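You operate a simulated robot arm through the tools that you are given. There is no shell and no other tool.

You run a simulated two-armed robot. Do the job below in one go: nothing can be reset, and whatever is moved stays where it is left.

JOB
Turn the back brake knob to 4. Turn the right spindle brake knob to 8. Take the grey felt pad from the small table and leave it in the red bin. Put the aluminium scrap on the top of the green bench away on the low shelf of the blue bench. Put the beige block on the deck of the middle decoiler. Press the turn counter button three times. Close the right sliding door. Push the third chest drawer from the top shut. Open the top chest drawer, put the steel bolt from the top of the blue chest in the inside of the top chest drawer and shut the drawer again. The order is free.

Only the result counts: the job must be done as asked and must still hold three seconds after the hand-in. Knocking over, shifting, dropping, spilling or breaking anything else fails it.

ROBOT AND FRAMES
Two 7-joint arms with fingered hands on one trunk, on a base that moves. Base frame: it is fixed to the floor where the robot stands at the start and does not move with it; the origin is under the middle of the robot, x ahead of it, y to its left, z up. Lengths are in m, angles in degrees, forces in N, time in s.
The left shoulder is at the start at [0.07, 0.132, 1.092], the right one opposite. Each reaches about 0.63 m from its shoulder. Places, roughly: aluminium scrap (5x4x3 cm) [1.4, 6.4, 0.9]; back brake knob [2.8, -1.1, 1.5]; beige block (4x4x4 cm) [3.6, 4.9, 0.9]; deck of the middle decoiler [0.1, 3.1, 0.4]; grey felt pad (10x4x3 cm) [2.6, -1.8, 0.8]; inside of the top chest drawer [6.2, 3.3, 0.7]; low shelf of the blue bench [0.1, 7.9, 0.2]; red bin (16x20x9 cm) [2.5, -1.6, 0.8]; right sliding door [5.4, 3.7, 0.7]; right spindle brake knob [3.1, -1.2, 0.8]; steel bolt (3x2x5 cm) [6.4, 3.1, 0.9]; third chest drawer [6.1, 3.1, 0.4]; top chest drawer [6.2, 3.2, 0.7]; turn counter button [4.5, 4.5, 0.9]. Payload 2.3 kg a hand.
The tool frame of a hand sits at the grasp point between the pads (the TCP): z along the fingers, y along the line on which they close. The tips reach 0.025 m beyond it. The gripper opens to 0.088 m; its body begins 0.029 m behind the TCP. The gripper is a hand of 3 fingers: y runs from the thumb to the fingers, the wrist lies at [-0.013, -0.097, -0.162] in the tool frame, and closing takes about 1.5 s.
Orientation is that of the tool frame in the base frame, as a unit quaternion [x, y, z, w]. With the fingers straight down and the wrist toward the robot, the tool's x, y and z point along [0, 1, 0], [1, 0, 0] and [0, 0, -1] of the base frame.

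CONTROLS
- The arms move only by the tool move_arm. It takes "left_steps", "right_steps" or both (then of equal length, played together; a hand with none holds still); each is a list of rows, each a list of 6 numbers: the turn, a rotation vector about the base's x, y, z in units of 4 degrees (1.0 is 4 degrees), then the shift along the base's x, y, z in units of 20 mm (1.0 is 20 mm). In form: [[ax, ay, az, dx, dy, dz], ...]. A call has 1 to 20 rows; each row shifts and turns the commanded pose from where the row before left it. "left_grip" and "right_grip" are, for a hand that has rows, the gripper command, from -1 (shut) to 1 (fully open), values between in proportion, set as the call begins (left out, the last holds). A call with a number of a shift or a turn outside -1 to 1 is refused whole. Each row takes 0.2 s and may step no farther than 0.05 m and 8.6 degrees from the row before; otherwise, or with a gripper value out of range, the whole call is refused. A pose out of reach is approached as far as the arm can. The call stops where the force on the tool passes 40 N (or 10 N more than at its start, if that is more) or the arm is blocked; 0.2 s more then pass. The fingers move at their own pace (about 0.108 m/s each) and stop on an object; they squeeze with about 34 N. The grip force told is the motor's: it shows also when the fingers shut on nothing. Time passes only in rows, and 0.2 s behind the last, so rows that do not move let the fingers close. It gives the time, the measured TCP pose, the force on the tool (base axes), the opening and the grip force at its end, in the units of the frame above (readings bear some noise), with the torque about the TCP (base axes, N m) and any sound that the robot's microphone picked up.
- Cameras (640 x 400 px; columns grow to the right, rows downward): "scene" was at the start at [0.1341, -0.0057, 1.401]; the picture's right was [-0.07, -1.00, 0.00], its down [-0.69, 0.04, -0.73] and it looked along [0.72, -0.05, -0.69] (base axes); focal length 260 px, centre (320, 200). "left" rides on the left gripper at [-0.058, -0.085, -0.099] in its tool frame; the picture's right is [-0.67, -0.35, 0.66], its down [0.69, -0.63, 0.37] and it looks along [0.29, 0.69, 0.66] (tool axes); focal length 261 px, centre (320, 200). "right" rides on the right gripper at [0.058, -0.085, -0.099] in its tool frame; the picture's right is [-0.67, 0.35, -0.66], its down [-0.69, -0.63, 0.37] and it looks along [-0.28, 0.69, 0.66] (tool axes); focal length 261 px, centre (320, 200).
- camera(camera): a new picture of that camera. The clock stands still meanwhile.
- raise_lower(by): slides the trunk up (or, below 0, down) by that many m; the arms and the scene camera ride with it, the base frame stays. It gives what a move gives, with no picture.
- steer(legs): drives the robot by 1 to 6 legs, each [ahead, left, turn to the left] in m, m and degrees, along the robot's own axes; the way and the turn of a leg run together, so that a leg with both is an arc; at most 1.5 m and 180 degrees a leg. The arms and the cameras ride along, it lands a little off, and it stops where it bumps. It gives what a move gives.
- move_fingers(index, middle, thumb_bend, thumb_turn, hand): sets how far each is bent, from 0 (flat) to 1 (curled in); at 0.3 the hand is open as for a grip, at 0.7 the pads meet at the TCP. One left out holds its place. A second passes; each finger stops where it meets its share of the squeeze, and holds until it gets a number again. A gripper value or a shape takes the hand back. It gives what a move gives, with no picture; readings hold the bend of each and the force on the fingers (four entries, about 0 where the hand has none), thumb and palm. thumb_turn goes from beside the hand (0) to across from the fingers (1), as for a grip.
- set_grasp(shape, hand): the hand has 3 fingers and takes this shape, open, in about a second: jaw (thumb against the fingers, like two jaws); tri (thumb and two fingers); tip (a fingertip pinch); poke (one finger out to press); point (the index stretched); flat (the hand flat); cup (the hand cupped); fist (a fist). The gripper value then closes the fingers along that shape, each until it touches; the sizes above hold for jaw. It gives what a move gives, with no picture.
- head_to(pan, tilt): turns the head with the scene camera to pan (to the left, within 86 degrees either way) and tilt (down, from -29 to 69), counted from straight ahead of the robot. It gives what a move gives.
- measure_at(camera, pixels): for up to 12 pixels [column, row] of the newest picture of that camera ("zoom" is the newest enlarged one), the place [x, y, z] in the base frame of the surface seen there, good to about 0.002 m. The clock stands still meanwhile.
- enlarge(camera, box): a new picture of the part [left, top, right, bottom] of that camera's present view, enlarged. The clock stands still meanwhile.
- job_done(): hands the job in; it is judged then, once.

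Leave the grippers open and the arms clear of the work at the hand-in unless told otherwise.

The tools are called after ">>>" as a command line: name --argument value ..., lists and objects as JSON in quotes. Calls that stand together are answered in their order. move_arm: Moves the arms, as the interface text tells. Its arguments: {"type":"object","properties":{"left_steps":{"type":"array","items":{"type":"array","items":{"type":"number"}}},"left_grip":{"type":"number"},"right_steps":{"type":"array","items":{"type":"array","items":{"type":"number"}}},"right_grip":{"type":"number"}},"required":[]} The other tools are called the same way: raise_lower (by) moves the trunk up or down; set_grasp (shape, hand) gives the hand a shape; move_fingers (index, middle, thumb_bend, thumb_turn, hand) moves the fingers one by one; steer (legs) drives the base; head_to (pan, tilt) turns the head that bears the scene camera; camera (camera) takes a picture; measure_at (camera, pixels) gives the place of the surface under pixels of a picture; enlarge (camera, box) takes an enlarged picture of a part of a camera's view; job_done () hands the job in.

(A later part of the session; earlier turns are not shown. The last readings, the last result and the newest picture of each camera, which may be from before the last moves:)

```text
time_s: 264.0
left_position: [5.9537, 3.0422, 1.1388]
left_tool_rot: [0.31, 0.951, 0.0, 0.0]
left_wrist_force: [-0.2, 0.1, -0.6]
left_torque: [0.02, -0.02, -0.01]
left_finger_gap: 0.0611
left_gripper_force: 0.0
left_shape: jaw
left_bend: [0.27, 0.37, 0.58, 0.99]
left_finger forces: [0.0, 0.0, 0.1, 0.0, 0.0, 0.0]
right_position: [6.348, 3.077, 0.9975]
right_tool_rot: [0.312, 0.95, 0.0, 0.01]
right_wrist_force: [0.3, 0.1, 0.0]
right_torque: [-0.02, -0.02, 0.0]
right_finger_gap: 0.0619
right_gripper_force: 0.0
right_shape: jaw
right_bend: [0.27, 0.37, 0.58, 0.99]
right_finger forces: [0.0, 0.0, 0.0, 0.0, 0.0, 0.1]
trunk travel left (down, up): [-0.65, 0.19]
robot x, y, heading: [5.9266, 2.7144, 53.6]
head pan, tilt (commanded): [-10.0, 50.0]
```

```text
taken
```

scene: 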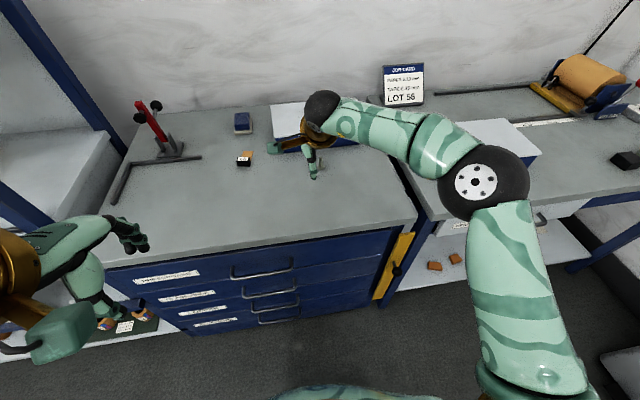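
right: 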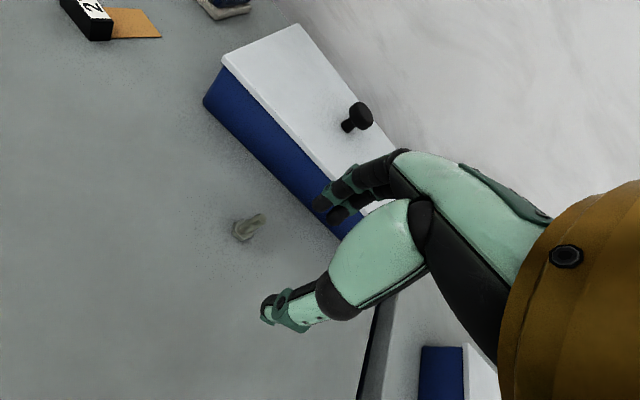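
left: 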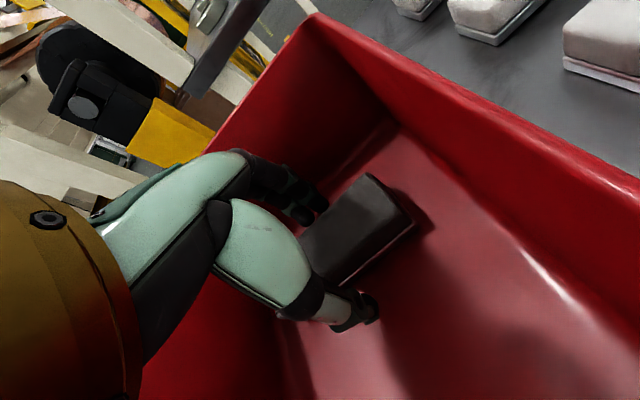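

I shift over the bolt and descend halfway, then check.

>>> move_arm --right_steps '[[0, 0, 0, 0.333, 0.833, 0], [0, 0, 0, 0.333, 0.833, 0], [0, 0, 0, 0.333, 0.833, 0], [0, 0, 0, 0, 0, -1], [0, 0, 0, 0, 0, -1], [0, 0, 0, 0, 0, 0]]'

>>> camera --camera "right"

>>> head_to --pan -20 --tilt 55

>>> camera --camera "scene"

```text
time_s: 265.4
left_position: [5.9543, 3.0434, 1.139]
left_tool_rot: [0.309, 0.951, 0.0, 0.0]
left_wrist_force: [0.3, -0.8, -0.3]
left_torque: [-0.03, -0.01, 0.01]
left_finger_gap: 0.0614
left_gripper_force: 0.1
left_shape: jaw
left_bend: [0.27, 0.37, 0.58, 0.99]
left_finger forces: [0.0, 0.0, 0.0, 0.0, 0.1, 0.0]
right_position: [6.37, 3.1282, 0.9566]
right_tool_rot: [0.312, 0.95, -0.001, 0.01]
right_wrist_force: [-0.5, 0.2, 0.6]
right_torque: [0.0, -0.02, 0.02]
right_finger_gap: 0.0622
right_gripper_force: 0.1
right_shape: jaw
right_bend: [0.27, 0.37, 0.58, 0.99]
right_finger forces: [0.0, 0.1, 0.1, 0.1, 0.0, 0.1]
trunk travel left (down, up): [-0.65, 0.19]
robot x, y, heading: [5.9273, 2.7158, 54.0]
head pan, tilt (commanded): [-10.0, 50.0]
```

```text
taken
```

right: 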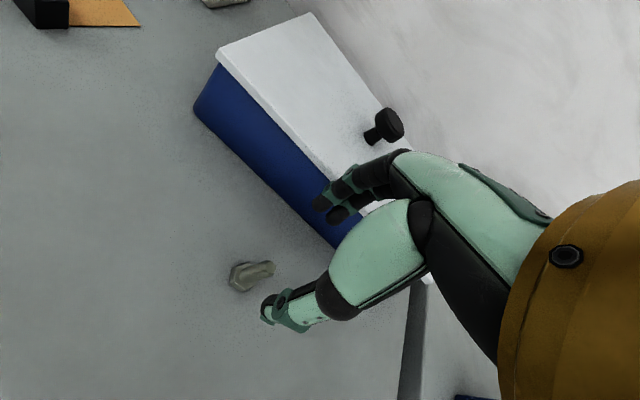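

```text
time_s: 266.1
left_position: [5.9542, 3.0426, 1.1391]
left_tool_rot: [0.309, 0.951, 0.001, 0.0]
left_wrist_force: [-0.1, -0.4, -0.5]
left_torque: [0.01, 0.0, -0.02]
left_finger_gap: 0.0613
left_gripper_force: 0.0
left_shape: jaw
left_bend: [0.27, 0.37, 0.58, 0.99]
left_finger forces: [0.0, 0.0, 0.0, 0.0, 0.1, 0.0]
right_position: [6.3687, 3.1294, 0.9578]
right_tool_rot: [0.312, 0.95, -0.002, 0.01]
right_wrist_force: [0.3, -0.5, -0.1]
right_torque: [0.02, -0.01, 0.0]
right_finger_gap: 0.0619
right_gripper_force: 0.0
right_shape: jaw
right_bend: [0.27, 0.37, 0.58, 0.99]
right_finger forces: [0.0, 0.0, 0.0, 0.0, 0.1, 0.0]
trunk travel left (down, up): [-0.65, 0.19]
robot x, y, heading: [5.9295, 2.7187, 53.7]
head pan, tilt (commanded): [-20.0, 55.0]
```

```text
taken
```

scene: 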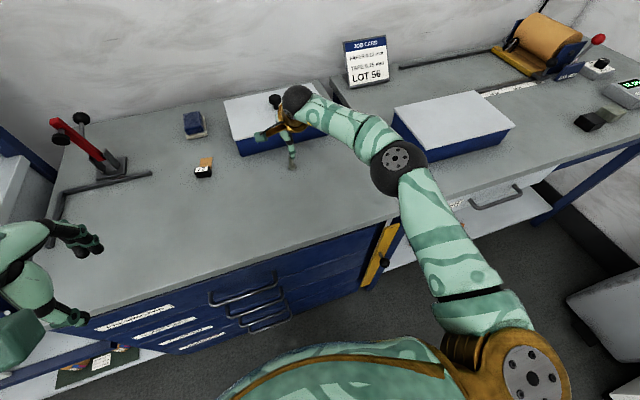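

The bolt is exactly under the grip point. I lower to z≈0.902 and close.

>>> move_arm --right_steps '[[0, 0, 0, 0, 0, -0.92], [0, 0, 0, 0, 0, -0.92], [0, 0, 0, 0, 0, -0.92], [0, 0, 0, 0, 0, 0]]'

>>> camera --camera "right"

>>> move_arm --right_steps '[[0, 0, 0, 0, 0, 0], [0, 0, 0, 0, 0, 0], [0, 0, 0, 0, 0, 0], [0, 0, 0, 0, 0, 0], [0, 0, 0, 0, 0, 0], [0, 0, 0, 0, 0, 0], [0, 0, 0, 0, 0, 0], [0, 0, 0, 0, 0, 0]]' --right_grip -1

>>> camera --camera "right"

```text
time_s: 267.1
left_position: [5.9538, 3.0426, 1.138]
left_tool_rot: [0.311, 0.951, 0.0, 0.0]
left_wrist_force: [0.1, 0.6, 0.3]
left_torque: [0.0, 0.0, -0.01]
left_finger_gap: 0.0613
left_gripper_force: 0.0
left_shape: jaw
left_bend: [0.27, 0.37, 0.58, 0.99]
left_finger forces: [0.0, 0.1, 0.1, 0.1, 0.0, 0.0]
right_position: [6.369, 3.1287, 0.9004]
right_tool_rot: [0.313, 0.95, -0.001, 0.01]
right_wrist_force: [1.0, 0.0, -0.2]
right_torque: [0.02, -0.02, 0.0]
right_finger_gap: 0.0619
right_gripper_force: 0.0
right_shape: jaw
right_bend: [0.27, 0.37, 0.58, 0.99]
right_finger forces: [0.0, 0.0, 0.0, 0.0, 0.0, 0.0]
trunk travel left (down, up): [-0.65, 0.19]
robot x, y, heading: [5.9282, 2.7179, 53.8]
head pan, tilt (commanded): [-20.0, 55.0]
```

```text
taken
```

right: 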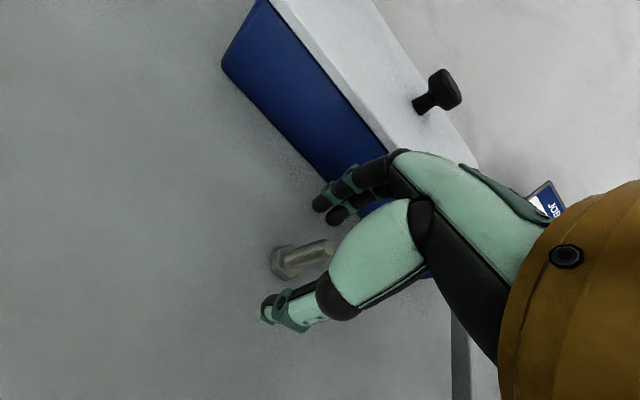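

```text
time_s: 268.9
left_position: [5.9544, 3.042, 1.1379]
left_tool_rot: [0.31, 0.951, 0.0, 0.0]
left_wrist_force: [0.8, -0.3, 0.6]
left_torque: [0.02, 0.02, -0.03]
left_finger_gap: 0.0614
left_gripper_force: 0.2
left_shape: jaw
left_bend: [0.27, 0.37, 0.58, 0.99]
left_finger forces: [0.0, 0.0, 0.0, 0.1, 0.0, 0.0]
right_position: [6.3676, 3.1291, 0.9016]
right_tool_rot: [0.312, 0.95, -0.001, 0.01]
right_wrist_force: [0.8, -0.3, 2.8]
right_torque: [-0.01, -0.09, 0.04]
right_finger_gap: 0.0037
right_gripper_force: 34.0
right_shape: jaw
right_bend: [0.72, 0.64, 0.75, 1.0]
right_finger forces: [0.1, 17.7, 0.0, 0.0, 33.8, 0.1]
trunk travel left (down, up): [-0.65, 0.19]
robot x, y, heading: [5.9281, 2.7194, 54.0]
head pan, tilt (commanded): [-20.0, 55.0]
```

```text
taken
```

right: 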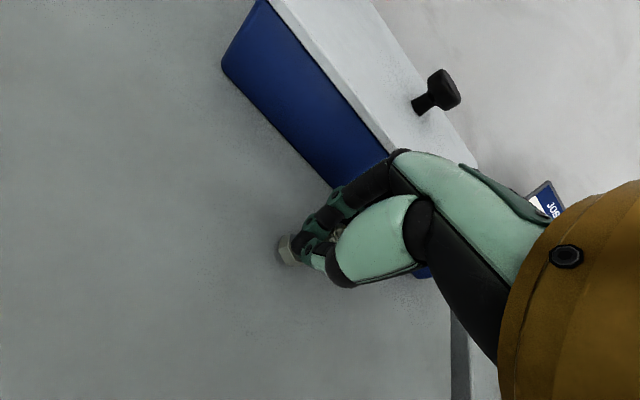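

The bolt is pinched (thumb 34 N, middle 18 N). I lift it 12 cm and check.

>>> move_arm --right_steps '[[0, 0, 0, 0, 0, 0.5], [0, 0, 0, 0, 0, 1], [0, 0, 0, 0, 0, 1], [0, 0, 0, 0, 0, 1], [0, 0, 0, 0, 0, 1], [0, 0, 0, 0, 0, 1], [0, 0, 0, 0, 0, 1], [0, 0, 0, 0, 0, 0]]'

>>> camera --camera "right"

```text
time_s: 270.7
left_position: [5.9556, 3.0424, 1.1377]
left_tool_rot: [0.309, 0.951, 0.0, 0.0]
left_wrist_force: [-0.7, -0.3, 0.1]
left_torque: [0.02, 0.02, 0.01]
left_finger_gap: 0.0614
left_gripper_force: 0.0
left_shape: jaw
left_bend: [0.27, 0.37, 0.58, 0.99]
left_finger forces: [0.0, 0.0, 0.1, 0.1, 0.1, 0.1]
right_position: [6.37, 3.1281, 1.0321]
right_tool_rot: [0.313, 0.95, -0.001, 0.009]
right_wrist_force: [-0.5, -0.6, -0.4]
right_torque: [0.0, 0.0, -0.03]
right_finger_gap: 0.0038
right_gripper_force: 33.7
right_shape: jaw
right_bend: [0.72, 0.64, 0.75, 1.0]
right_finger forces: [0.0, 16.5, 0.0, 0.0, 32.6, 0.0]
trunk travel left (down, up): [-0.65, 0.19]
robot x, y, heading: [5.929, 2.7133, 53.9]
head pan, tilt (commanded): [-20.0, 55.0]
```

```text
taken
```

right: 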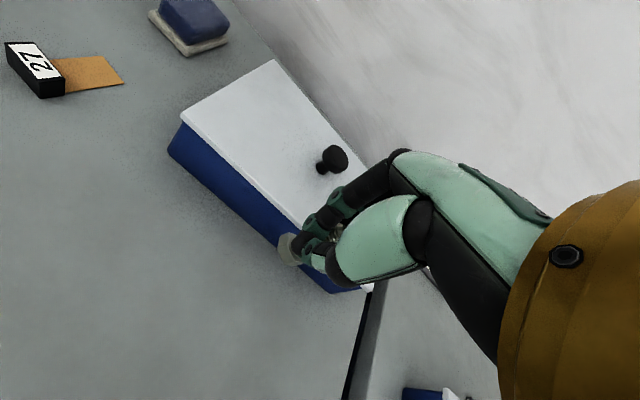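

The bolt is held. I back the base 0.3 m away from the chest, keeping the bolt high, and look.

>>> steer --legs '[[-0.28, 0, 0]]'

>>> raise_lower --by -0.1

>>> head_to --pan 0 --tilt 35

>>> camera --camera "scene"

```text
time_s: 272.7
left_position: [5.7891, 2.8169, 1.1381]
left_tool_rot: [0.309, 0.951, -0.001, -0.001]
left_wrist_force: [0.3, 0.5, -0.4]
left_torque: [-0.02, -0.02, -0.04]
left_finger_gap: 0.0613
left_gripper_force: 0.1
left_shape: jaw
left_bend: [0.27, 0.37, 0.58, 0.99]
left_finger forces: [0.0, 0.1, 0.0, 0.1, 0.0, 0.0]
right_position: [6.2049, 2.9021, 1.0315]
right_tool_rot: [0.313, 0.95, -0.003, 0.01]
right_wrist_force: [0.1, 0.3, -0.6]
right_torque: [-0.01, -0.01, 0.02]
right_finger_gap: 0.0037
right_gripper_force: 33.7
right_shape: jaw
right_bend: [0.72, 0.64, 0.75, 1.0]
right_finger forces: [0.0, 16.5, 0.1, 0.1, 32.4, 0.0]
trunk travel left (down, up): [-0.65, 0.19]
robot x, y, heading: [5.7634, 2.4889, 54.1]
head pan, tilt (commanded): [-20.0, 55.0]
```

```text
time_s: 274.0
left_position: [5.7889, 2.8144, 1.0382]
left_tool_rot: [0.31, 0.951, 0.0, 0.0]
left_wrist_force: [0.3, 0.3, -1.2]
left_torque: [0.02, -0.01, -0.02]
left_finger_gap: 0.0611
left_gripper_force: 0.0
left_shape: jaw
left_bend: [0.27, 0.37, 0.58, 0.99]
left_finger forces: [0.0, 0.0, 0.1, 0.0, 0.1, 0.1]
right_position: [6.2038, 2.9005, 0.9318]
right_tool_rot: [0.313, 0.95, -0.001, 0.01]
right_wrist_force: [0.7, 0.1, -0.3]
right_torque: [0.01, 0.0, 0.01]
right_finger_gap: 0.0036
right_gripper_force: 34.1
right_shape: jaw
right_bend: [0.72, 0.64, 0.75, 1.0]
right_finger forces: [0.0, 16.6, 0.1, 0.0, 32.5, 0.0]
trunk travel left (down, up): [-0.55, 0.29]
robot x, y, heading: [5.7634, 2.4921, 54.1]
head pan, tilt (commanded): [-20.0, 55.0]
```

```text
time_s: 274.8
left_position: [5.7889, 2.8156, 1.0377]
left_tool_rot: [0.31, 0.951, 0.0, 0.0]
left_wrist_force: [0.5, 0.0, 0.3]
left_torque: [0.02, 0.01, 0.01]
left_finger_gap: 0.0611
left_gripper_force: 0.1
left_shape: jaw
left_bend: [0.27, 0.37, 0.58, 0.99]
left_finger forces: [0.1, 0.0, 0.1, 0.0, 0.1, 0.1]
right_position: [6.2041, 2.9, 0.9309]
right_tool_rot: [0.313, 0.95, -0.001, 0.009]
right_wrist_force: [0.1, -0.4, 0.0]
right_torque: [-0.01, -0.01, -0.02]
right_finger_gap: 0.0038
right_gripper_force: 33.7
right_shape: jaw
right_bend: [0.72, 0.64, 0.75, 1.0]
right_finger forces: [0.0, 16.5, 0.0, 0.1, 32.5, 0.0]
trunk travel left (down, up): [-0.55, 0.29]
robot x, y, heading: [5.7672, 2.4879, 53.6]
head pan, tilt (commanded): [0.0, 35.0]
```

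```text
taken
```

scene: 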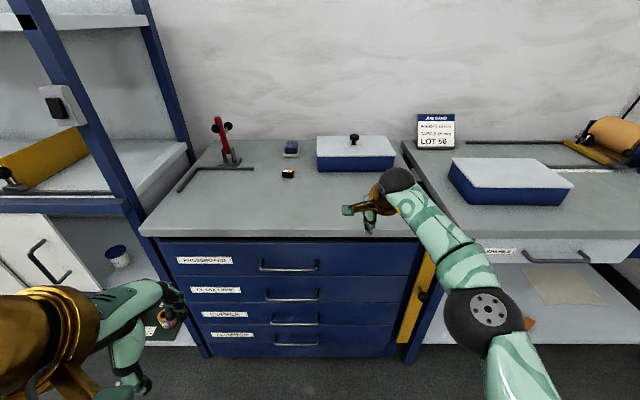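

I pitch the left hand forward and bring it ~10 cm in front of the top drawer's handle (6.06,3.04,0.734).

>>> move_arm --left_steps '[[1, -0.729, 0, 0.595, 0.391, -0.845], [1, -0.729, 0, 0.595, 0.391, -0.845], [1, -0.729, 0, 0.595, 0.391, -0.845], [1, -0.729, 0, 0.595, 0.391, -0.845], [1, -0.729, 0, 0.595, 0.391, -0.845], [1, -0.729, 0, 0.595, 0.391, -0.845], [1, -0.729, 0, 0.595, 0.391, -0.845], [1, -0.729, 0, 0.595, 0.391, -0.845], [1, -0.729, 0, 0.595, 0.391, -0.845], [1, -0.729, 0, 0.595, 0.391, -0.845], [1, -0.729, 0, 0.595, 0.391, -0.845], [1, -0.729, 0, 0.595, 0.391, -0.845], [1, -0.729, 0, 0.595, 0.391, -0.845], [1, -0.729, 0, 0.595, 0.391, -0.845], [1, -0.729, 0, 0.595, 0.391, -0.845], [1, -0.729, 0, 0.595, 0.391, -0.845], [1, -0.729, 0, 0.595, 0.391, -0.845], [1, -0.729, 0, 0.595, 0.391, -0.845], [0, 0, 0, 0, 0, 0]]' --right_steps '[[0, 0, 0, 0, 0, 0.3], [0, 0, 0, 0, 0, 0.3], [0, 0, 0, 0, 0, 0.3], [0, 0, 0, 0, 0, 0.3], [0, 0, 0, 0, 0, 0.3], [0, 0, 0, 0, 0, 0.3], [0, 0, 0, 0, 0, 0.3], [0, 0, 0, 0, 0, 0.3], [0, 0, 0, 0, 0, 0.3], [0, 0, 0, 0, 0, 0.3], [0, 0, 0, 0, 0, 0], [0, 0, 0, 0, 0, 0], [0, 0, 0, 0, 0, 0], [0, 0, 0, 0, 0, 0], [0, 0, 0, 0, 0, 0], [0, 0, 0, 0, 0, 0], [0, 0, 0, 0, 0, 0], [0, 0, 0, 0, 0, 0], [0, 0, 0, 0, 0, 0]]' --left_grip 0.4

>>> camera --camera "left"

>>> camera --camera "scene"

```text
time_s: 278.8
left_position: [6.0204, 2.9687, 0.785]
left_tool_rot: [0.222, 0.677, 0.667, 0.219]
left_wrist_force: [0.0, 0.7, -0.5]
left_torque: [0.0, 0.0, 0.02]
left_finger_gap: 0.0613
left_gripper_force: 0.0
left_shape: jaw
left_bend: [0.27, 0.37, 0.58, 0.99]
left_finger forces: [0.1, 0.0, 0.1, 0.0, 0.0, 0.0]
left hand out of reach, approached as far as the arm can: row 3, 4, 5, 6, 18
right_position: [6.1965, 2.8899, 0.9842]
right_tool_rot: [0.313, 0.95, -0.002, 0.01]
right_wrist_force: [0.2, 0.7, -0.5]
right_torque: [0.02, 0.01, 0.01]
right_finger_gap: 0.0037
right_gripper_force: 34.1
right_shape: jaw
right_bend: [0.72, 0.64, 0.75, 1.0]
right_finger forces: [0.0, 16.3, 0.0, 0.0, 32.4, 0.0]
right hand out of reach, approached as far as the arm can: row 4, 6, 8, 10
trunk travel left (down, up): [-0.55, 0.29]
robot x, y, heading: [5.7653, 2.4915, 54.0]
head pan, tilt (commanded): [0.0, 35.0]
```

```text
taken
```

left: 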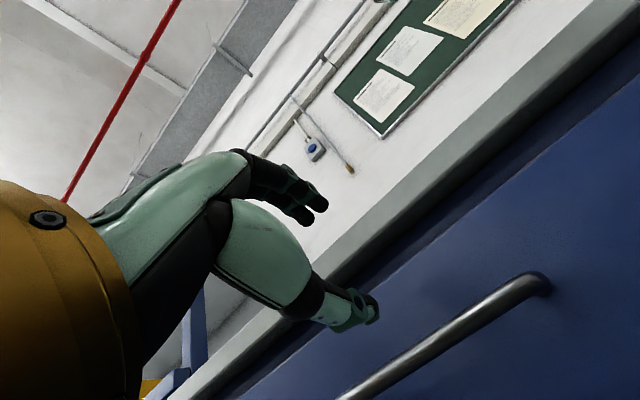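

```text
taken
```

scene: 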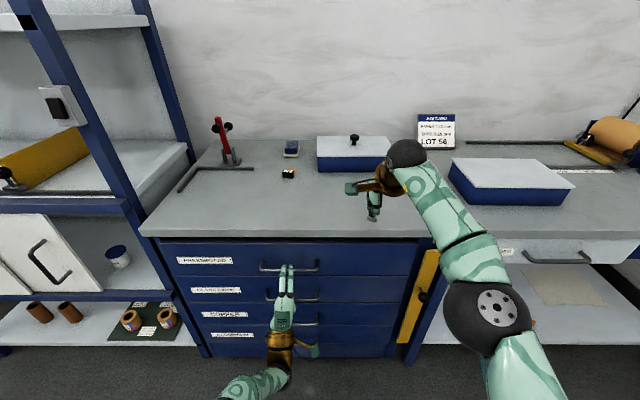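

The left hand faces the handle but 5 cm high. I lower it and re-measure the handle.

>>> move_arm --left_steps '[[0, 0, 0, 0, 0, -0.85], [0, 0, 0, 0, 0, -0.85], [0, 0, 0, 0, 0, -0.85], [0, 0, 0, 0, 0, 0]]'

>>> camera --camera "left"

>>> measure_at --camera "left" --pixels '[[420, 290], [380, 320], [460, 265], [350, 300], [300, 330]]'

>>> camera --camera "scene"

>>> measure_at --camera "scene" --pixels '[[268, 267], [310, 267], [300, 268], [275, 269], [285, 267]]'

```text
time_s: 279.8
left_position: [6.0031, 2.9606, 0.7639]
left_tool_rot: [0.221, 0.677, 0.667, 0.218]
left_wrist_force: [1.0, -0.6, 0.9]
left_torque: [-0.02, -0.04, 0.03]
left_finger_gap: 0.0612
left_gripper_force: 0.0
left_shape: jaw
left_bend: [0.27, 0.37, 0.58, 0.99]
left_finger forces: [0.1, 0.0, 0.0, 0.0, 0.0, 0.0]
left hand out of reach, approached as far as the arm can: row 1, 2, 3
right_position: [6.1948, 2.8888, 0.9839]
right_tool_rot: [0.313, 0.95, -0.002, 0.01]
right_wrist_force: [-0.3, 0.1, -0.6]
right_torque: [0.01, 0.02, 0.0]
right_finger_gap: 0.0036
right_gripper_force: 34.1
right_shape: jaw
right_bend: [0.72, 0.64, 0.75, 1.0]
right_finger forces: [0.1, 16.3, 0.0, 0.0, 32.4, 0.1]
trunk travel left (down, up): [-0.55, 0.29]
robot x, y, heading: [5.7657, 2.4889, 54.0]
head pan, tilt (commanded): [0.0, 35.0]
```

```text
taken
```

left: 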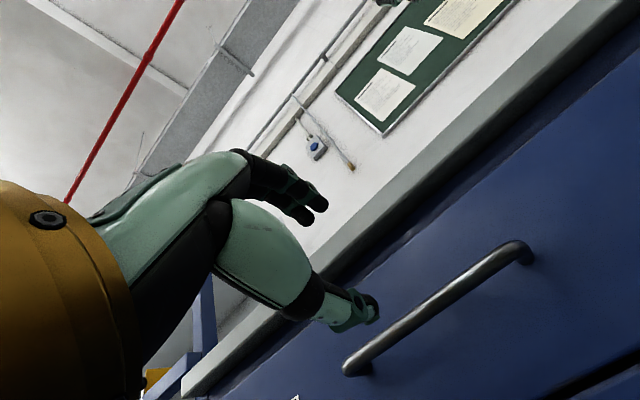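

```text
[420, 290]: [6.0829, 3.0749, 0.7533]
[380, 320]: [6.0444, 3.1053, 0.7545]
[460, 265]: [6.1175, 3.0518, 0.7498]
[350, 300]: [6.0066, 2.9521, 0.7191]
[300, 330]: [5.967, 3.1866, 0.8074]
```

```text
taken
```

scene: 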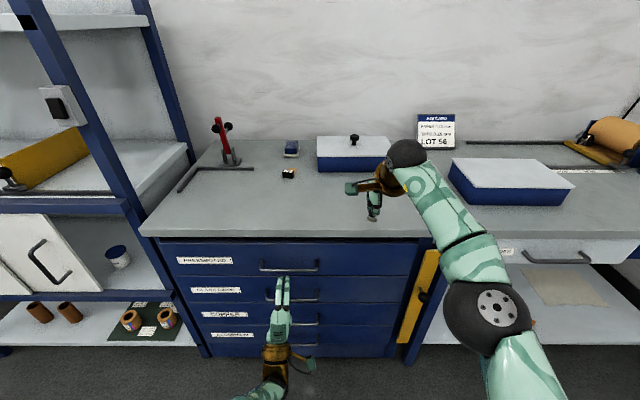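

```text
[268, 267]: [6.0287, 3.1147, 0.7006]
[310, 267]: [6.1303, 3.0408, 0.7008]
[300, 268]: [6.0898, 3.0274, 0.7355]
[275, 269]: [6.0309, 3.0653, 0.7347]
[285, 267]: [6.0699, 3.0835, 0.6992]
```

The left arm is at its lower limit here; lowering the trunk will help. First I pull the right hand (with the bolt) back from the chest edge.

>>> move_arm --right_steps '[[0, 0, 0, -0.42, -0.92, 0], [0, 0, 0, -0.42, -0.92, 0], [0, 0, 0, -0.42, -0.92, 0], [0, 0, 0, -0.42, -0.92, 0], [0, 0, 0, -0.42, -0.92, 0], [0, 0, 0, -0.42, -0.92, 0], [0, 0, 0, -0.42, -0.92, 0], [0, 0, 0, 0, 0, 0]]'

>>> camera --camera "scene"

```text
time_s: 281.6
left_position: [6.0035, 2.9606, 0.7623]
left_tool_rot: [0.221, 0.677, 0.667, 0.218]
left_wrist_force: [-0.9, -0.6, -0.6]
left_torque: [-0.02, -0.01, -0.04]
left_finger_gap: 0.0611
left_gripper_force: 0.1
left_shape: jaw
left_bend: [0.27, 0.37, 0.58, 0.99]
left_finger forces: [0.0, 0.0, 0.0, 0.0, 0.0, 0.0]
right_position: [6.1367, 2.7588, 0.9836]
right_tool_rot: [0.313, 0.95, -0.003, 0.01]
right_wrist_force: [-0.2, 0.2, -0.2]
right_torque: [-0.05, -0.01, -0.03]
right_finger_gap: 0.0038
right_gripper_force: 34.0
right_shape: jaw
right_bend: [0.72, 0.64, 0.75, 1.0]
right_finger forces: [0.0, 15.8, 0.1, 0.0, 32.1, 0.0]
trunk travel left (down, up): [-0.55, 0.29]
robot x, y, heading: [5.7619, 2.4882, 53.9]
head pan, tilt (commanded): [0.0, 35.0]
```

```text
taken
```

scene: 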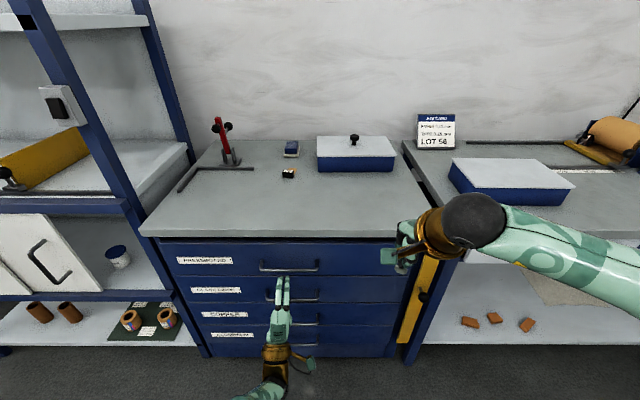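

Now I lower the trunk 0.15 m and raise the left hand to the handle's height.

>>> raise_lower --by -0.15

>>> move_arm --left_steps '[[0, 0, 0, 0, 0, 1], [0, 0, 0, 0, 0, 1], [0, 0, 0, 0, 0, 1], [0, 0, 0, 0, 0, 1], [0, 0, 0, 0, 0, 1], [0, 0, 0, 0, 0, 1], [0, 0, 0, 0, 0, 0]]'

>>> camera --camera "left"

```text
time_s: 283.4
left_position: [6.003, 2.9612, 0.6134]
left_tool_rot: [0.221, 0.678, 0.667, 0.218]
left_wrist_force: [0.8, -0.4, -0.3]
left_torque: [-0.03, -0.01, 0.01]
left_finger_gap: 0.0614
left_gripper_force: 0.1
left_shape: jaw
left_bend: [0.27, 0.37, 0.58, 0.99]
left_finger forces: [0.1, 0.0, 0.0, 0.0, 0.0, 0.0]
right_position: [6.1371, 2.7598, 0.8353]
right_tool_rot: [0.314, 0.949, -0.001, 0.01]
right_wrist_force: [0.6, 0.1, -0.1]
right_torque: [-0.01, -0.05, 0.04]
right_finger_gap: 0.0037
right_gripper_force: 33.9
right_shape: jaw
right_bend: [0.72, 0.64, 0.75, 1.0]
right_finger forces: [0.0, 15.8, 0.1, 0.0, 32.2, 0.0]
trunk travel left (down, up): [-0.4, 0.44]
robot x, y, heading: [5.7658, 2.4912, 54.0]
head pan, tilt (commanded): [0.0, 35.0]
```

```text
time_s: 285.0
left_position: [6.002, 2.9617, 0.7323]
left_tool_rot: [0.221, 0.678, 0.667, 0.217]
left_wrist_force: [0.1, -0.2, -0.6]
left_torque: [0.0, -0.01, 0.0]
left_finger_gap: 0.0613
left_gripper_force: 0.0
left_shape: jaw
left_bend: [0.27, 0.37, 0.58, 0.99]
left_finger forces: [0.0, 0.0, 0.0, 0.1, 0.0, 0.0]
right_position: [6.1364, 2.7602, 0.8342]
right_tool_rot: [0.313, 0.95, -0.001, 0.009]
right_wrist_force: [-0.2, -0.1, -0.5]
right_torque: [-0.02, -0.02, 0.02]
right_finger_gap: 0.0039
right_gripper_force: 33.9
right_shape: jaw
right_bend: [0.72, 0.64, 0.75, 1.0]
right_finger forces: [0.1, 15.8, 0.1, 0.1, 32.2, 0.0]
trunk travel left (down, up): [-0.4, 0.44]
robot x, y, heading: [5.7635, 2.4898, 53.9]
head pan, tilt (commanded): [0.0, 35.0]
```

```text
taken
```

left: 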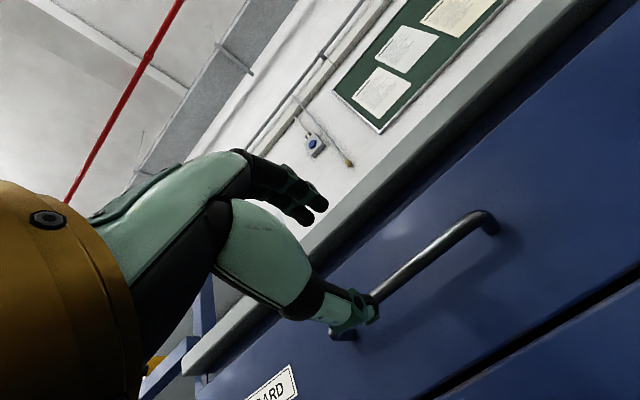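

The handle bar is straight ahead, ~5 mm lower. I approach 8 cm and check.

>>> move_arm --left_steps '[[0, 0, 0, 0.589, 0.808, -0.1], [0, 0, 0, 0.589, 0.808, -0.1], [0, 0, 0, 0.589, 0.808, 0], [0, 0, 0, 0.589, 0.808, 0], [0, 0, 0, 0, 0, 0]]'

>>> camera --camera "left"

>>> enlarge --camera "scene" --box '[220, 200, 380, 320]'

```text
time_s: 286.2
left_position: [6.0499, 3.0262, 0.7287]
left_tool_rot: [0.221, 0.678, 0.667, 0.217]
left_wrist_force: [1.3, 1.6, 0.0]
left_torque: [0.0, 0.01, 0.0]
left_finger_gap: 0.0614
left_gripper_force: 0.0
left_shape: jaw
left_bend: [0.27, 0.37, 0.58, 0.99]
left_finger forces: [0.0, 0.0, 0.0, 0.0, 0.0, 0.0]
right_position: [6.1366, 2.7589, 0.8351]
right_tool_rot: [0.314, 0.949, -0.001, 0.01]
right_wrist_force: [-0.5, -0.2, -1.3]
right_torque: [0.02, -0.03, 0.0]
right_finger_gap: 0.0039
right_gripper_force: 34.0
right_shape: jaw
right_bend: [0.72, 0.64, 0.75, 1.0]
right_finger forces: [0.0, 15.8, 0.0, 0.1, 32.2, 0.0]
trunk travel left (down, up): [-0.4, 0.44]
robot x, y, heading: [5.7615, 2.4933, 54.1]
head pan, tilt (commanded): [0.0, 35.0]
```

```text
taken
```

left: 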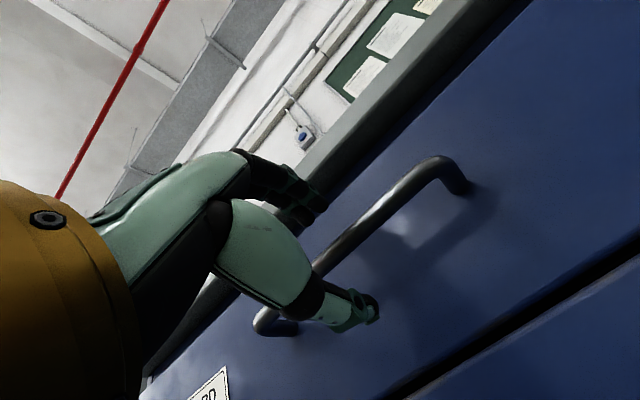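

```text
3.33 times, centred on (300, 260) of scene
```

zoom: 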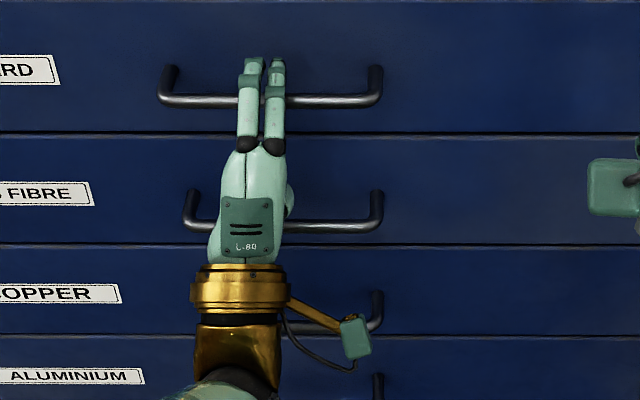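

The bar lies between thumb (below) and fingers (above). I move in 2 cm more and close on it.

>>> move_arm --left_steps '[[0, 0, 0, 0.3, 0.404, 0], [0, 0, 0, 0.27, 0.37, 0], [0, 0, 0, 0, 0, 0]]'

>>> move_arm --left_steps '[[0, 0, 0, 0, 0, 0], [0, 0, 0, 0, 0, 0], [0, 0, 0, 0, 0, 0], [0, 0, 0, 0, 0, 0], [0, 0, 0, 0, 0, 0], [0, 0, 0, 0, 0, 0], [0, 0, 0, 0, 0, 0], [0, 0, 0, 0, 0, 0]]' --left_grip -1

>>> camera --camera "left"

```text
time_s: 287.0
left_position: [6.0559, 3.0368, 0.7312]
left_tool_rot: [0.221, 0.677, 0.667, 0.217]
left_wrist_force: [0.6, -0.3, -0.2]
left_torque: [0.01, 0.0, -0.03]
left_finger_gap: 0.0612
left_gripper_force: 0.1
left_shape: jaw
left_bend: [0.27, 0.37, 0.58, 0.99]
left_finger forces: [0.0, 0.1, 0.0, 0.0, 0.1, 0.0]
left hand out of reach, approached as far as the arm can: row 2
right_position: [6.1359, 2.7594, 0.8346]
right_tool_rot: [0.313, 0.95, -0.001, 0.01]
right_wrist_force: [-0.3, 0.4, -0.3]
right_torque: [-0.03, 0.02, 0.03]
right_finger_gap: 0.0039
right_gripper_force: 34.2
right_shape: jaw
right_bend: [0.72, 0.64, 0.75, 1.0]
right_finger forces: [0.0, 15.8, 0.0, 0.0, 32.2, 0.1]
trunk travel left (down, up): [-0.4, 0.44]
robot x, y, heading: [5.7602, 2.4898, 53.9]
head pan, tilt (commanded): [0.0, 35.0]
```

```text
time_s: 288.8
left_position: [6.0579, 3.0381, 0.7303]
left_tool_rot: [0.221, 0.678, 0.666, 0.217]
left_wrist_force: [2.4, 2.3, -5.2]
left_torque: [-0.05, -0.03, -0.01]
left_finger_gap: 0.0049
left_gripper_force: 34.2
left_shape: jaw
left_bend: [0.71, 0.71, 0.77, 1.0]
left_finger forces: [18.4, 5.5, 0.1, 0.0, 26.8, 0.0]
right_position: [6.137, 2.7601, 0.8328]
right_tool_rot: [0.313, 0.95, -0.002, 0.009]
right_wrist_force: [-0.6, -0.3, -0.7]
right_torque: [0.02, -0.03, -0.01]
right_finger_gap: 0.0038
right_gripper_force: 34.0
right_shape: jaw
right_bend: [0.72, 0.64, 0.75, 1.0]
right_finger forces: [0.0, 15.8, 0.0, 0.0, 32.2, 0.0]
trunk travel left (down, up): [-0.4, 0.44]
robot x, y, heading: [5.7624, 2.4873, 53.9]
head pan, tilt (commanded): [0.0, 35.0]
```

```text
taken
```

left: 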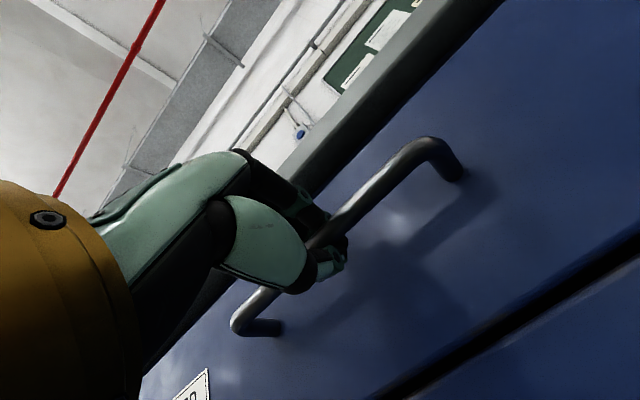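

The hand has wrapped the handle bar. I pull straight back 10 cm.

>>> move_arm --left_steps '[[0, 0, 0, -0.3, -0.404, 0], [0, 0, 0, -0.589, -0.808, 0], [0, 0, 0, -0.589, -0.808, 0], [0, 0, 0, -0.589, -0.808, 0], [0, 0, 0, -0.589, -0.808, 0], [0, 0, 0, 0, 0, 0]]'

>>> camera --camera "scene"

```text
time_s: 290.2
left_position: [6.0044, 2.9647, 0.73]
left_tool_rot: [0.221, 0.678, 0.667, 0.217]
left_wrist_force: [0.0, -0.4, -8.8]
left_torque: [-0.03, 0.0, 0.03]
left_finger_gap: 0.0052
left_gripper_force: 34.2
left_shape: jaw
left_bend: [0.71, 0.71, 0.79, 1.0]
left_finger forces: [3.8, 0.0, 0.1, 0.0, 0.0, 0.0]
right_position: [6.1368, 2.7607, 0.8343]
right_tool_rot: [0.314, 0.949, -0.002, 0.009]
right_wrist_force: [-0.1, -0.2, -0.5]
right_torque: [-0.02, 0.03, -0.01]
right_finger_gap: 0.0039
right_gripper_force: 34.7
right_shape: jaw
right_bend: [0.72, 0.64, 0.75, 1.0]
right_finger forces: [0.1, 15.8, 0.0, 0.0, 32.2, 0.0]
trunk travel left (down, up): [-0.4, 0.44]
robot x, y, heading: [5.7639, 2.4901, 53.8]
head pan, tilt (commanded): [0.0, 35.0]
```

```text
taken
```

scene: 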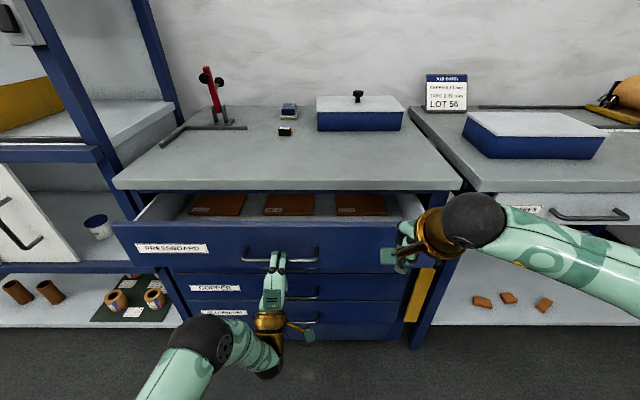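

The top drawer is ~9 cm open (three brown boards inside). I pull further by driving the base back 0.12 m.

>>> steer --legs '[[-0.12, 0, 0]]'

>>> camera --camera "scene"

```text
time_s: 291.4
left_position: [5.934, 2.8704, 0.7312]
left_tool_rot: [0.22, 0.677, 0.668, 0.218]
left_wrist_force: [1.0, 1.1, -4.9]
left_torque: [0.0, -0.02, 0.0]
left_finger_gap: 0.0045
left_gripper_force: 33.8
left_shape: jaw
left_bend: [0.71, 0.71, 0.79, 1.0]
left_finger forces: [0.1, 0.0, 0.0, 0.0, 4.9, 0.0]
right_position: [6.0682, 2.6659, 0.8338]
right_tool_rot: [0.312, 0.95, -0.002, 0.01]
right_wrist_force: [-0.5, 0.5, -0.8]
right_torque: [-0.02, 0.01, 0.0]
right_finger_gap: 0.0037
right_gripper_force: 34.4
right_shape: jaw
right_bend: [0.72, 0.64, 0.75, 1.0]
right_finger forces: [0.1, 15.8, 0.0, 0.1, 32.2, 0.0]
trunk travel left (down, up): [-0.4, 0.44]
robot x, y, heading: [5.6924, 2.3978, 53.9]
head pan, tilt (commanded): [0.0, 35.0]
```

```text
taken
```

scene: 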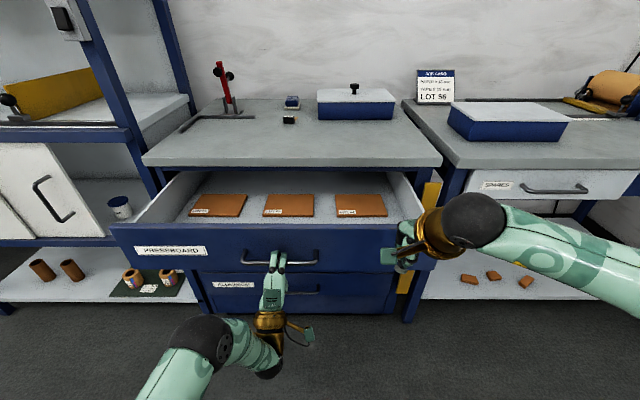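

The drawer is ~0.2 m open with three boards in it. I measure the free floor area inside for the bolt.

>>> enlarge --camera "scene" --box '[120, 160, 450, 290]'

>>> measure_at --camera "zoom" --pixels '[[440, 110], [510, 95], [550, 100], [320, 125], [400, 90], [460, 70], [560, 60], [360, 130], [460, 130], [100, 110], [350, 75], [585, 160]]'

```text
1.94 times, centred on (285, 225) of scene
```

zoom: 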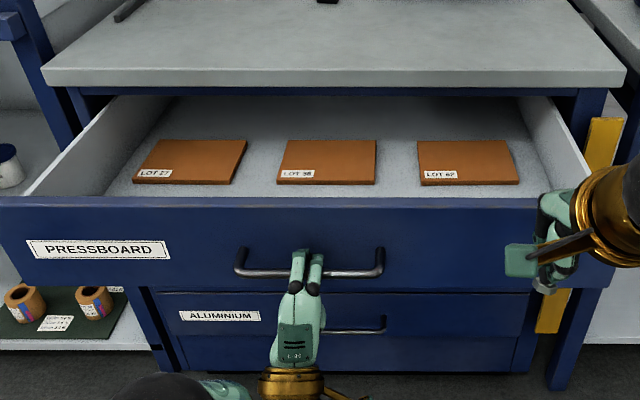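

```text
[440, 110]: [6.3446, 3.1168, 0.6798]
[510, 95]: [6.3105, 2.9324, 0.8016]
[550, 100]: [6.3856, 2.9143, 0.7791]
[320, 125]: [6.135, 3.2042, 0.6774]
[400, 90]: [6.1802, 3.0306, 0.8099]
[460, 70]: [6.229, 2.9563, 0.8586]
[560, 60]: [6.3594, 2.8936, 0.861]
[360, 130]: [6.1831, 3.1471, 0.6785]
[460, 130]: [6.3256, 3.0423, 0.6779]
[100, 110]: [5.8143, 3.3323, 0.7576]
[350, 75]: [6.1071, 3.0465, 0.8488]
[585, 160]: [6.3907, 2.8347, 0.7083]
```

I measure the gap between the second and third boards and the board edges.

>>> measure_at --camera "zoom" --pixels '[[397, 165], [397, 185], [397, 145], [375, 183], [420, 183], [376, 142], [417, 142], [520, 183], [515, 140], [260, 180], [555, 180], [397, 202]]'

```text
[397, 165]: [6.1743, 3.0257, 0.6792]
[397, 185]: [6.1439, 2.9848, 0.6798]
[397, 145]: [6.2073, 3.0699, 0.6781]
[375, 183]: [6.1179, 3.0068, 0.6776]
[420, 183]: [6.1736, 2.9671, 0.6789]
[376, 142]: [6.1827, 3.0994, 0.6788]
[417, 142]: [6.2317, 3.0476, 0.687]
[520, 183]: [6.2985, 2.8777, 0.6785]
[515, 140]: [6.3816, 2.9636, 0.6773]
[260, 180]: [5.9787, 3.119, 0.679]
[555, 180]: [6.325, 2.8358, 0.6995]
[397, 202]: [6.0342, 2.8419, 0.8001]
```

There is a ~16 cm free strip of drawer floor in front of the boards (z≈0.678). I release the handle with the left hand and back it off.

>>> move_arm --left_steps '[[0, 0, 0, 0, 0, 0], [0, 0, 0, 0, 0, 0], [0, 0, 0, 0, 0, 0], [0, 0, 0, 0, 0, 0], [0, 0, 0, 0, 0, 0], [0, 0, 0, -0.589, -0.808, 0], [0, 0, 0, -0.589, -0.808, 0], [0, 0, 0, -0.589, -0.808, 0], [0, 0, 0, -0.589, -0.808, 0], [0, 0, 0, 0, 0, 0]]' --left_grip 1

>>> camera --camera "scene"

```text
time_s: 293.6
left_position: [5.9241, 2.8547, 0.7337]
left_tool_rot: [0.22, 0.677, 0.668, 0.217]
left_wrist_force: [0.0, 0.0, -0.4]
left_torque: [0.01, -0.03, 0.01]
left_finger_gap: 0.0878
left_gripper_force: 0.1
left_shape: jaw
left_bend: [0.3, 0.3, 0.3, 0.98]
left_finger forces: [0.0, 0.0, 0.1, 0.0, 0.1, 0.0]
left hand out of reach, approached as far as the arm can: row 7, 8, 9
right_position: [6.0679, 2.6647, 0.8346]
right_tool_rot: [0.312, 0.95, -0.002, 0.01]
right_wrist_force: [-0.5, -0.9, -0.2]
right_torque: [0.0, 0.0, 0.03]
right_finger_gap: 0.0036
right_gripper_force: 33.6
right_shape: jaw
right_bend: [0.72, 0.64, 0.75, 1.0]
right_finger forces: [0.0, 15.7, 0.1, 0.1, 32.2, 0.1]
trunk travel left (down, up): [-0.4, 0.44]
robot x, y, heading: [5.6936, 2.3958, 53.6]
head pan, tilt (commanded): [0.0, 35.0]
```

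```text
taken
```

scene: 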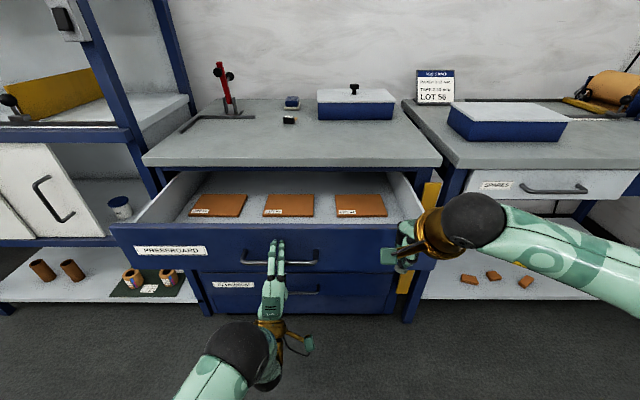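

The folded left arm can't retreat further, so I back the base 8 cm to free it from the handle, then fold the left hand up to fingers-down.

>>> steer --legs '[[-0.08, 0, 0]]'

>>> move_arm --left_steps '[[-1, 0.729, 0, 0, 0, 0.8], [-1, 0.729, 0, 0, 0, 0.8], [-1, 0.729, 0, 0, 0, 0.8], [-1, 0.729, 0, 0, 0, 0.8], [-1, 0.729, 0, 0, 0, 0.8], [-1, 0.729, 0, 0, 0, 0.8], [-1, 0.729, 0, 0, 0, 0.8], [-1, 0.729, 0, 0, 0, 0.8], [-1, 0.729, 0, 0, 0, 0.8], [-1, 0.729, 0, 0, 0, 0.8], [-1, 0.729, 0, 0, 0, 0.8], [-1, 0.729, 0, 0, 0, 0.8], [-1, 0.729, 0, 0, 0, 0.8], [-1, 0.729, 0, 0, 0, 0.8], [-1, 0.729, 0, 0, 0, 0.8], [-1, 0.729, 0, 0, 0, 0.8], [-1, 0.729, 0, 0, 0, 0.8], [-1, 0.729, 0, 0, 0, 0.8]]'

>>> camera --camera "scene"

```text
time_s: 294.7
left_position: [5.8769, 2.7891, 0.7334]
left_tool_rot: [0.221, 0.677, 0.667, 0.218]
left_wrist_force: [0.0, -0.5, 0.3]
left_torque: [0.01, 0.01, -0.02]
left_finger_gap: 0.0877
left_gripper_force: 0.1
left_shape: jaw
left_bend: [0.3, 0.3, 0.3, 0.98]
left_finger forces: [0.0, 0.0, 0.1, 0.0, 0.0, 0.0]
right_position: [6.0192, 2.6022, 0.8346]
right_tool_rot: [0.313, 0.95, -0.001, 0.009]
right_wrist_force: [-0.5, -1.1, -0.3]
right_torque: [-0.01, -0.03, -0.02]
right_finger_gap: 0.0042
right_gripper_force: 33.6
right_shape: jaw
right_bend: [0.72, 0.64, 0.75, 1.0]
right_finger forces: [0.1, 15.8, 0.1, 0.0, 32.2, 0.0]
trunk travel left (down, up): [-0.4, 0.44]
robot x, y, heading: [5.6458, 2.3275, 53.7]
head pan, tilt (commanded): [0.0, 35.0]
```

```text
time_s: 298.5
left_position: [5.8505, 2.7615, 0.9931]
left_tool_rot: [0.309, 0.951, 0.0, -0.001]
left_wrist_force: [0.0, 1.2, 0.1]
left_torque: [0.01, 0.02, -0.03]
left_finger_gap: 0.0879
left_gripper_force: 0.0
left_shape: jaw
left_bend: [0.3, 0.3, 0.3, 0.98]
left_finger forces: [0.1, 0.0, 0.1, 0.0, 0.0, 0.0]
left hand out of reach, approached as far as the arm can: row 17, 18
right_position: [6.0216, 2.6013, 0.8336]
right_tool_rot: [0.313, 0.95, -0.002, 0.01]
right_wrist_force: [-0.3, -0.1, 0.0]
right_torque: [0.0, 0.04, 0.0]
right_finger_gap: 0.0038
right_gripper_force: 33.7
right_shape: jaw
right_bend: [0.72, 0.64, 0.75, 1.0]
right_finger forces: [0.1, 15.7, 0.1, 0.0, 32.1, 0.0]
trunk travel left (down, up): [-0.4, 0.44]
robot x, y, heading: [5.6511, 2.3367, 53.9]
head pan, tilt (commanded): [0.0, 35.0]
```

```text
taken
```

scene: 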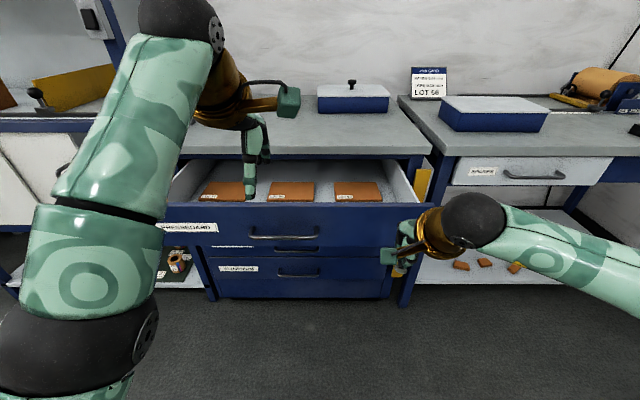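

I move the left hand aside to the left and turn the right hand 80° about the vertical (wrist to the right) so it fits in the drawer slot.

>>> move_arm --left_steps '[[0, 0, 0, -0.975, -0.06, 0], [0, 0, 0, -0.975, -0.06, 0], [0, 0, 0, -0.975, -0.06, 0], [0, 0, 0, -0.975, -0.06, 0], [0, 0, 0, -0.975, -0.06, 0], [0, 0, 0, -0.975, -0.06, 0], [0, 0, 0, -0.975, -0.06, 0], [0, 0, 0, -0.975, -0.06, 0], [0, 0, 0, 0, 0, 0], [0, 0, 0, 0, 0, 0], [0, 0, 0, 0, 0, 0], [0, 0, 0, 0, 0, 0], [0, 0, 0, 0, 0, 0], [0, 0, 0, 0, 0, 0], [0, 0, 0, 0, 0, 0], [0, 0, 0, 0, 0, 0], [0, 0, 0, 0, 0, 0], [0, 0, 0, 0, 0, 0], [0, 0, 0, 0, 0, 0], [0, 0, 0, 0, 0, 0]]' --right_steps '[[0, 0, 1, 0, 0, 0.2], [0, 0, 1, 0, 0, 0.2], [0, 0, 1, 0, 0, 0.2], [0, 0, 1, 0, 0, 0.2], [0, 0, 1, 0, 0, 0.2], [0, 0, 1, 0, 0, 0.2], [0, 0, 1, 0, 0, 0.2], [0, 0, 1, 0, 0, 0.2], [0, 0, 1, 0, 0, 0.2], [0, 0, 1, 0, 0, 0.2], [0, 0, 1, 0, 0, 0.2], [0, 0, 1, 0, 0, 0.2], [0, 0, 1, 0, 0, 0.2], [0, 0, 1, 0, 0, 0.2], [0, 0, 1, 0, 0, 0.2], [0, 0, 1, 0, 0, 0.2], [0, 0, 1, 0, 0, 0.2], [0, 0, 1, 0, 0, 0.2], [0, 0, 1, 0, 0, 0.2], [0, 0, 1, 0, 0, 0.2]]'

>>> camera --camera "scene"

>>> camera --camera "right"

```text
time_s: 302.7
left_position: [5.6946, 2.754, 0.9931]
left_tool_rot: [0.31, 0.951, 0.001, -0.001]
left_wrist_force: [-1.0, -0.3, 0.1]
left_torque: [0.03, -0.05, -0.02]
left_finger_gap: 0.0877
left_gripper_force: 0.1
left_shape: jaw
left_bend: [0.3, 0.3, 0.3, 0.98]
left_finger forces: [0.0, 0.0, 0.0, 0.0, 0.0, 0.1]
right_position: [5.99, 2.5811, 0.8577]
right_tool_rot: [-0.103, 0.994, -0.014, 0.02]
right_wrist_force: [0.4, 0.2, -0.7]
right_torque: [-0.02, -0.01, -0.01]
right_finger_gap: 0.0032
right_gripper_force: 33.9
right_shape: jaw
right_bend: [0.72, 0.66, 0.75, 1.0]
right_finger forces: [3.7, 14.3, 0.0, 0.0, 28.8, 0.1]
right hand out of reach, approached as far as the arm can: row 10, 11, 12, 13, 14, 15, 16, 17, 18, 19, 20
trunk travel left (down, up): [-0.4, 0.44]
robot x, y, heading: [5.6432, 2.331, 53.9]
head pan, tilt (commanded): [0.0, 35.0]
```

```text
taken
```

scene: 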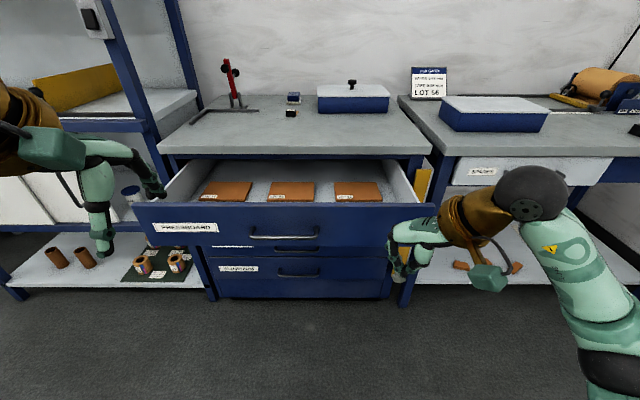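

```text
taken
```

right: 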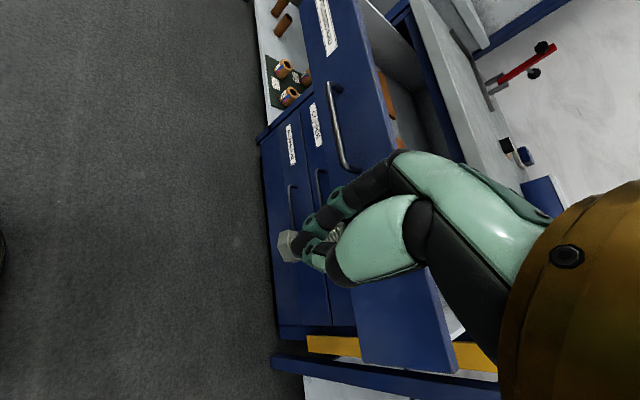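

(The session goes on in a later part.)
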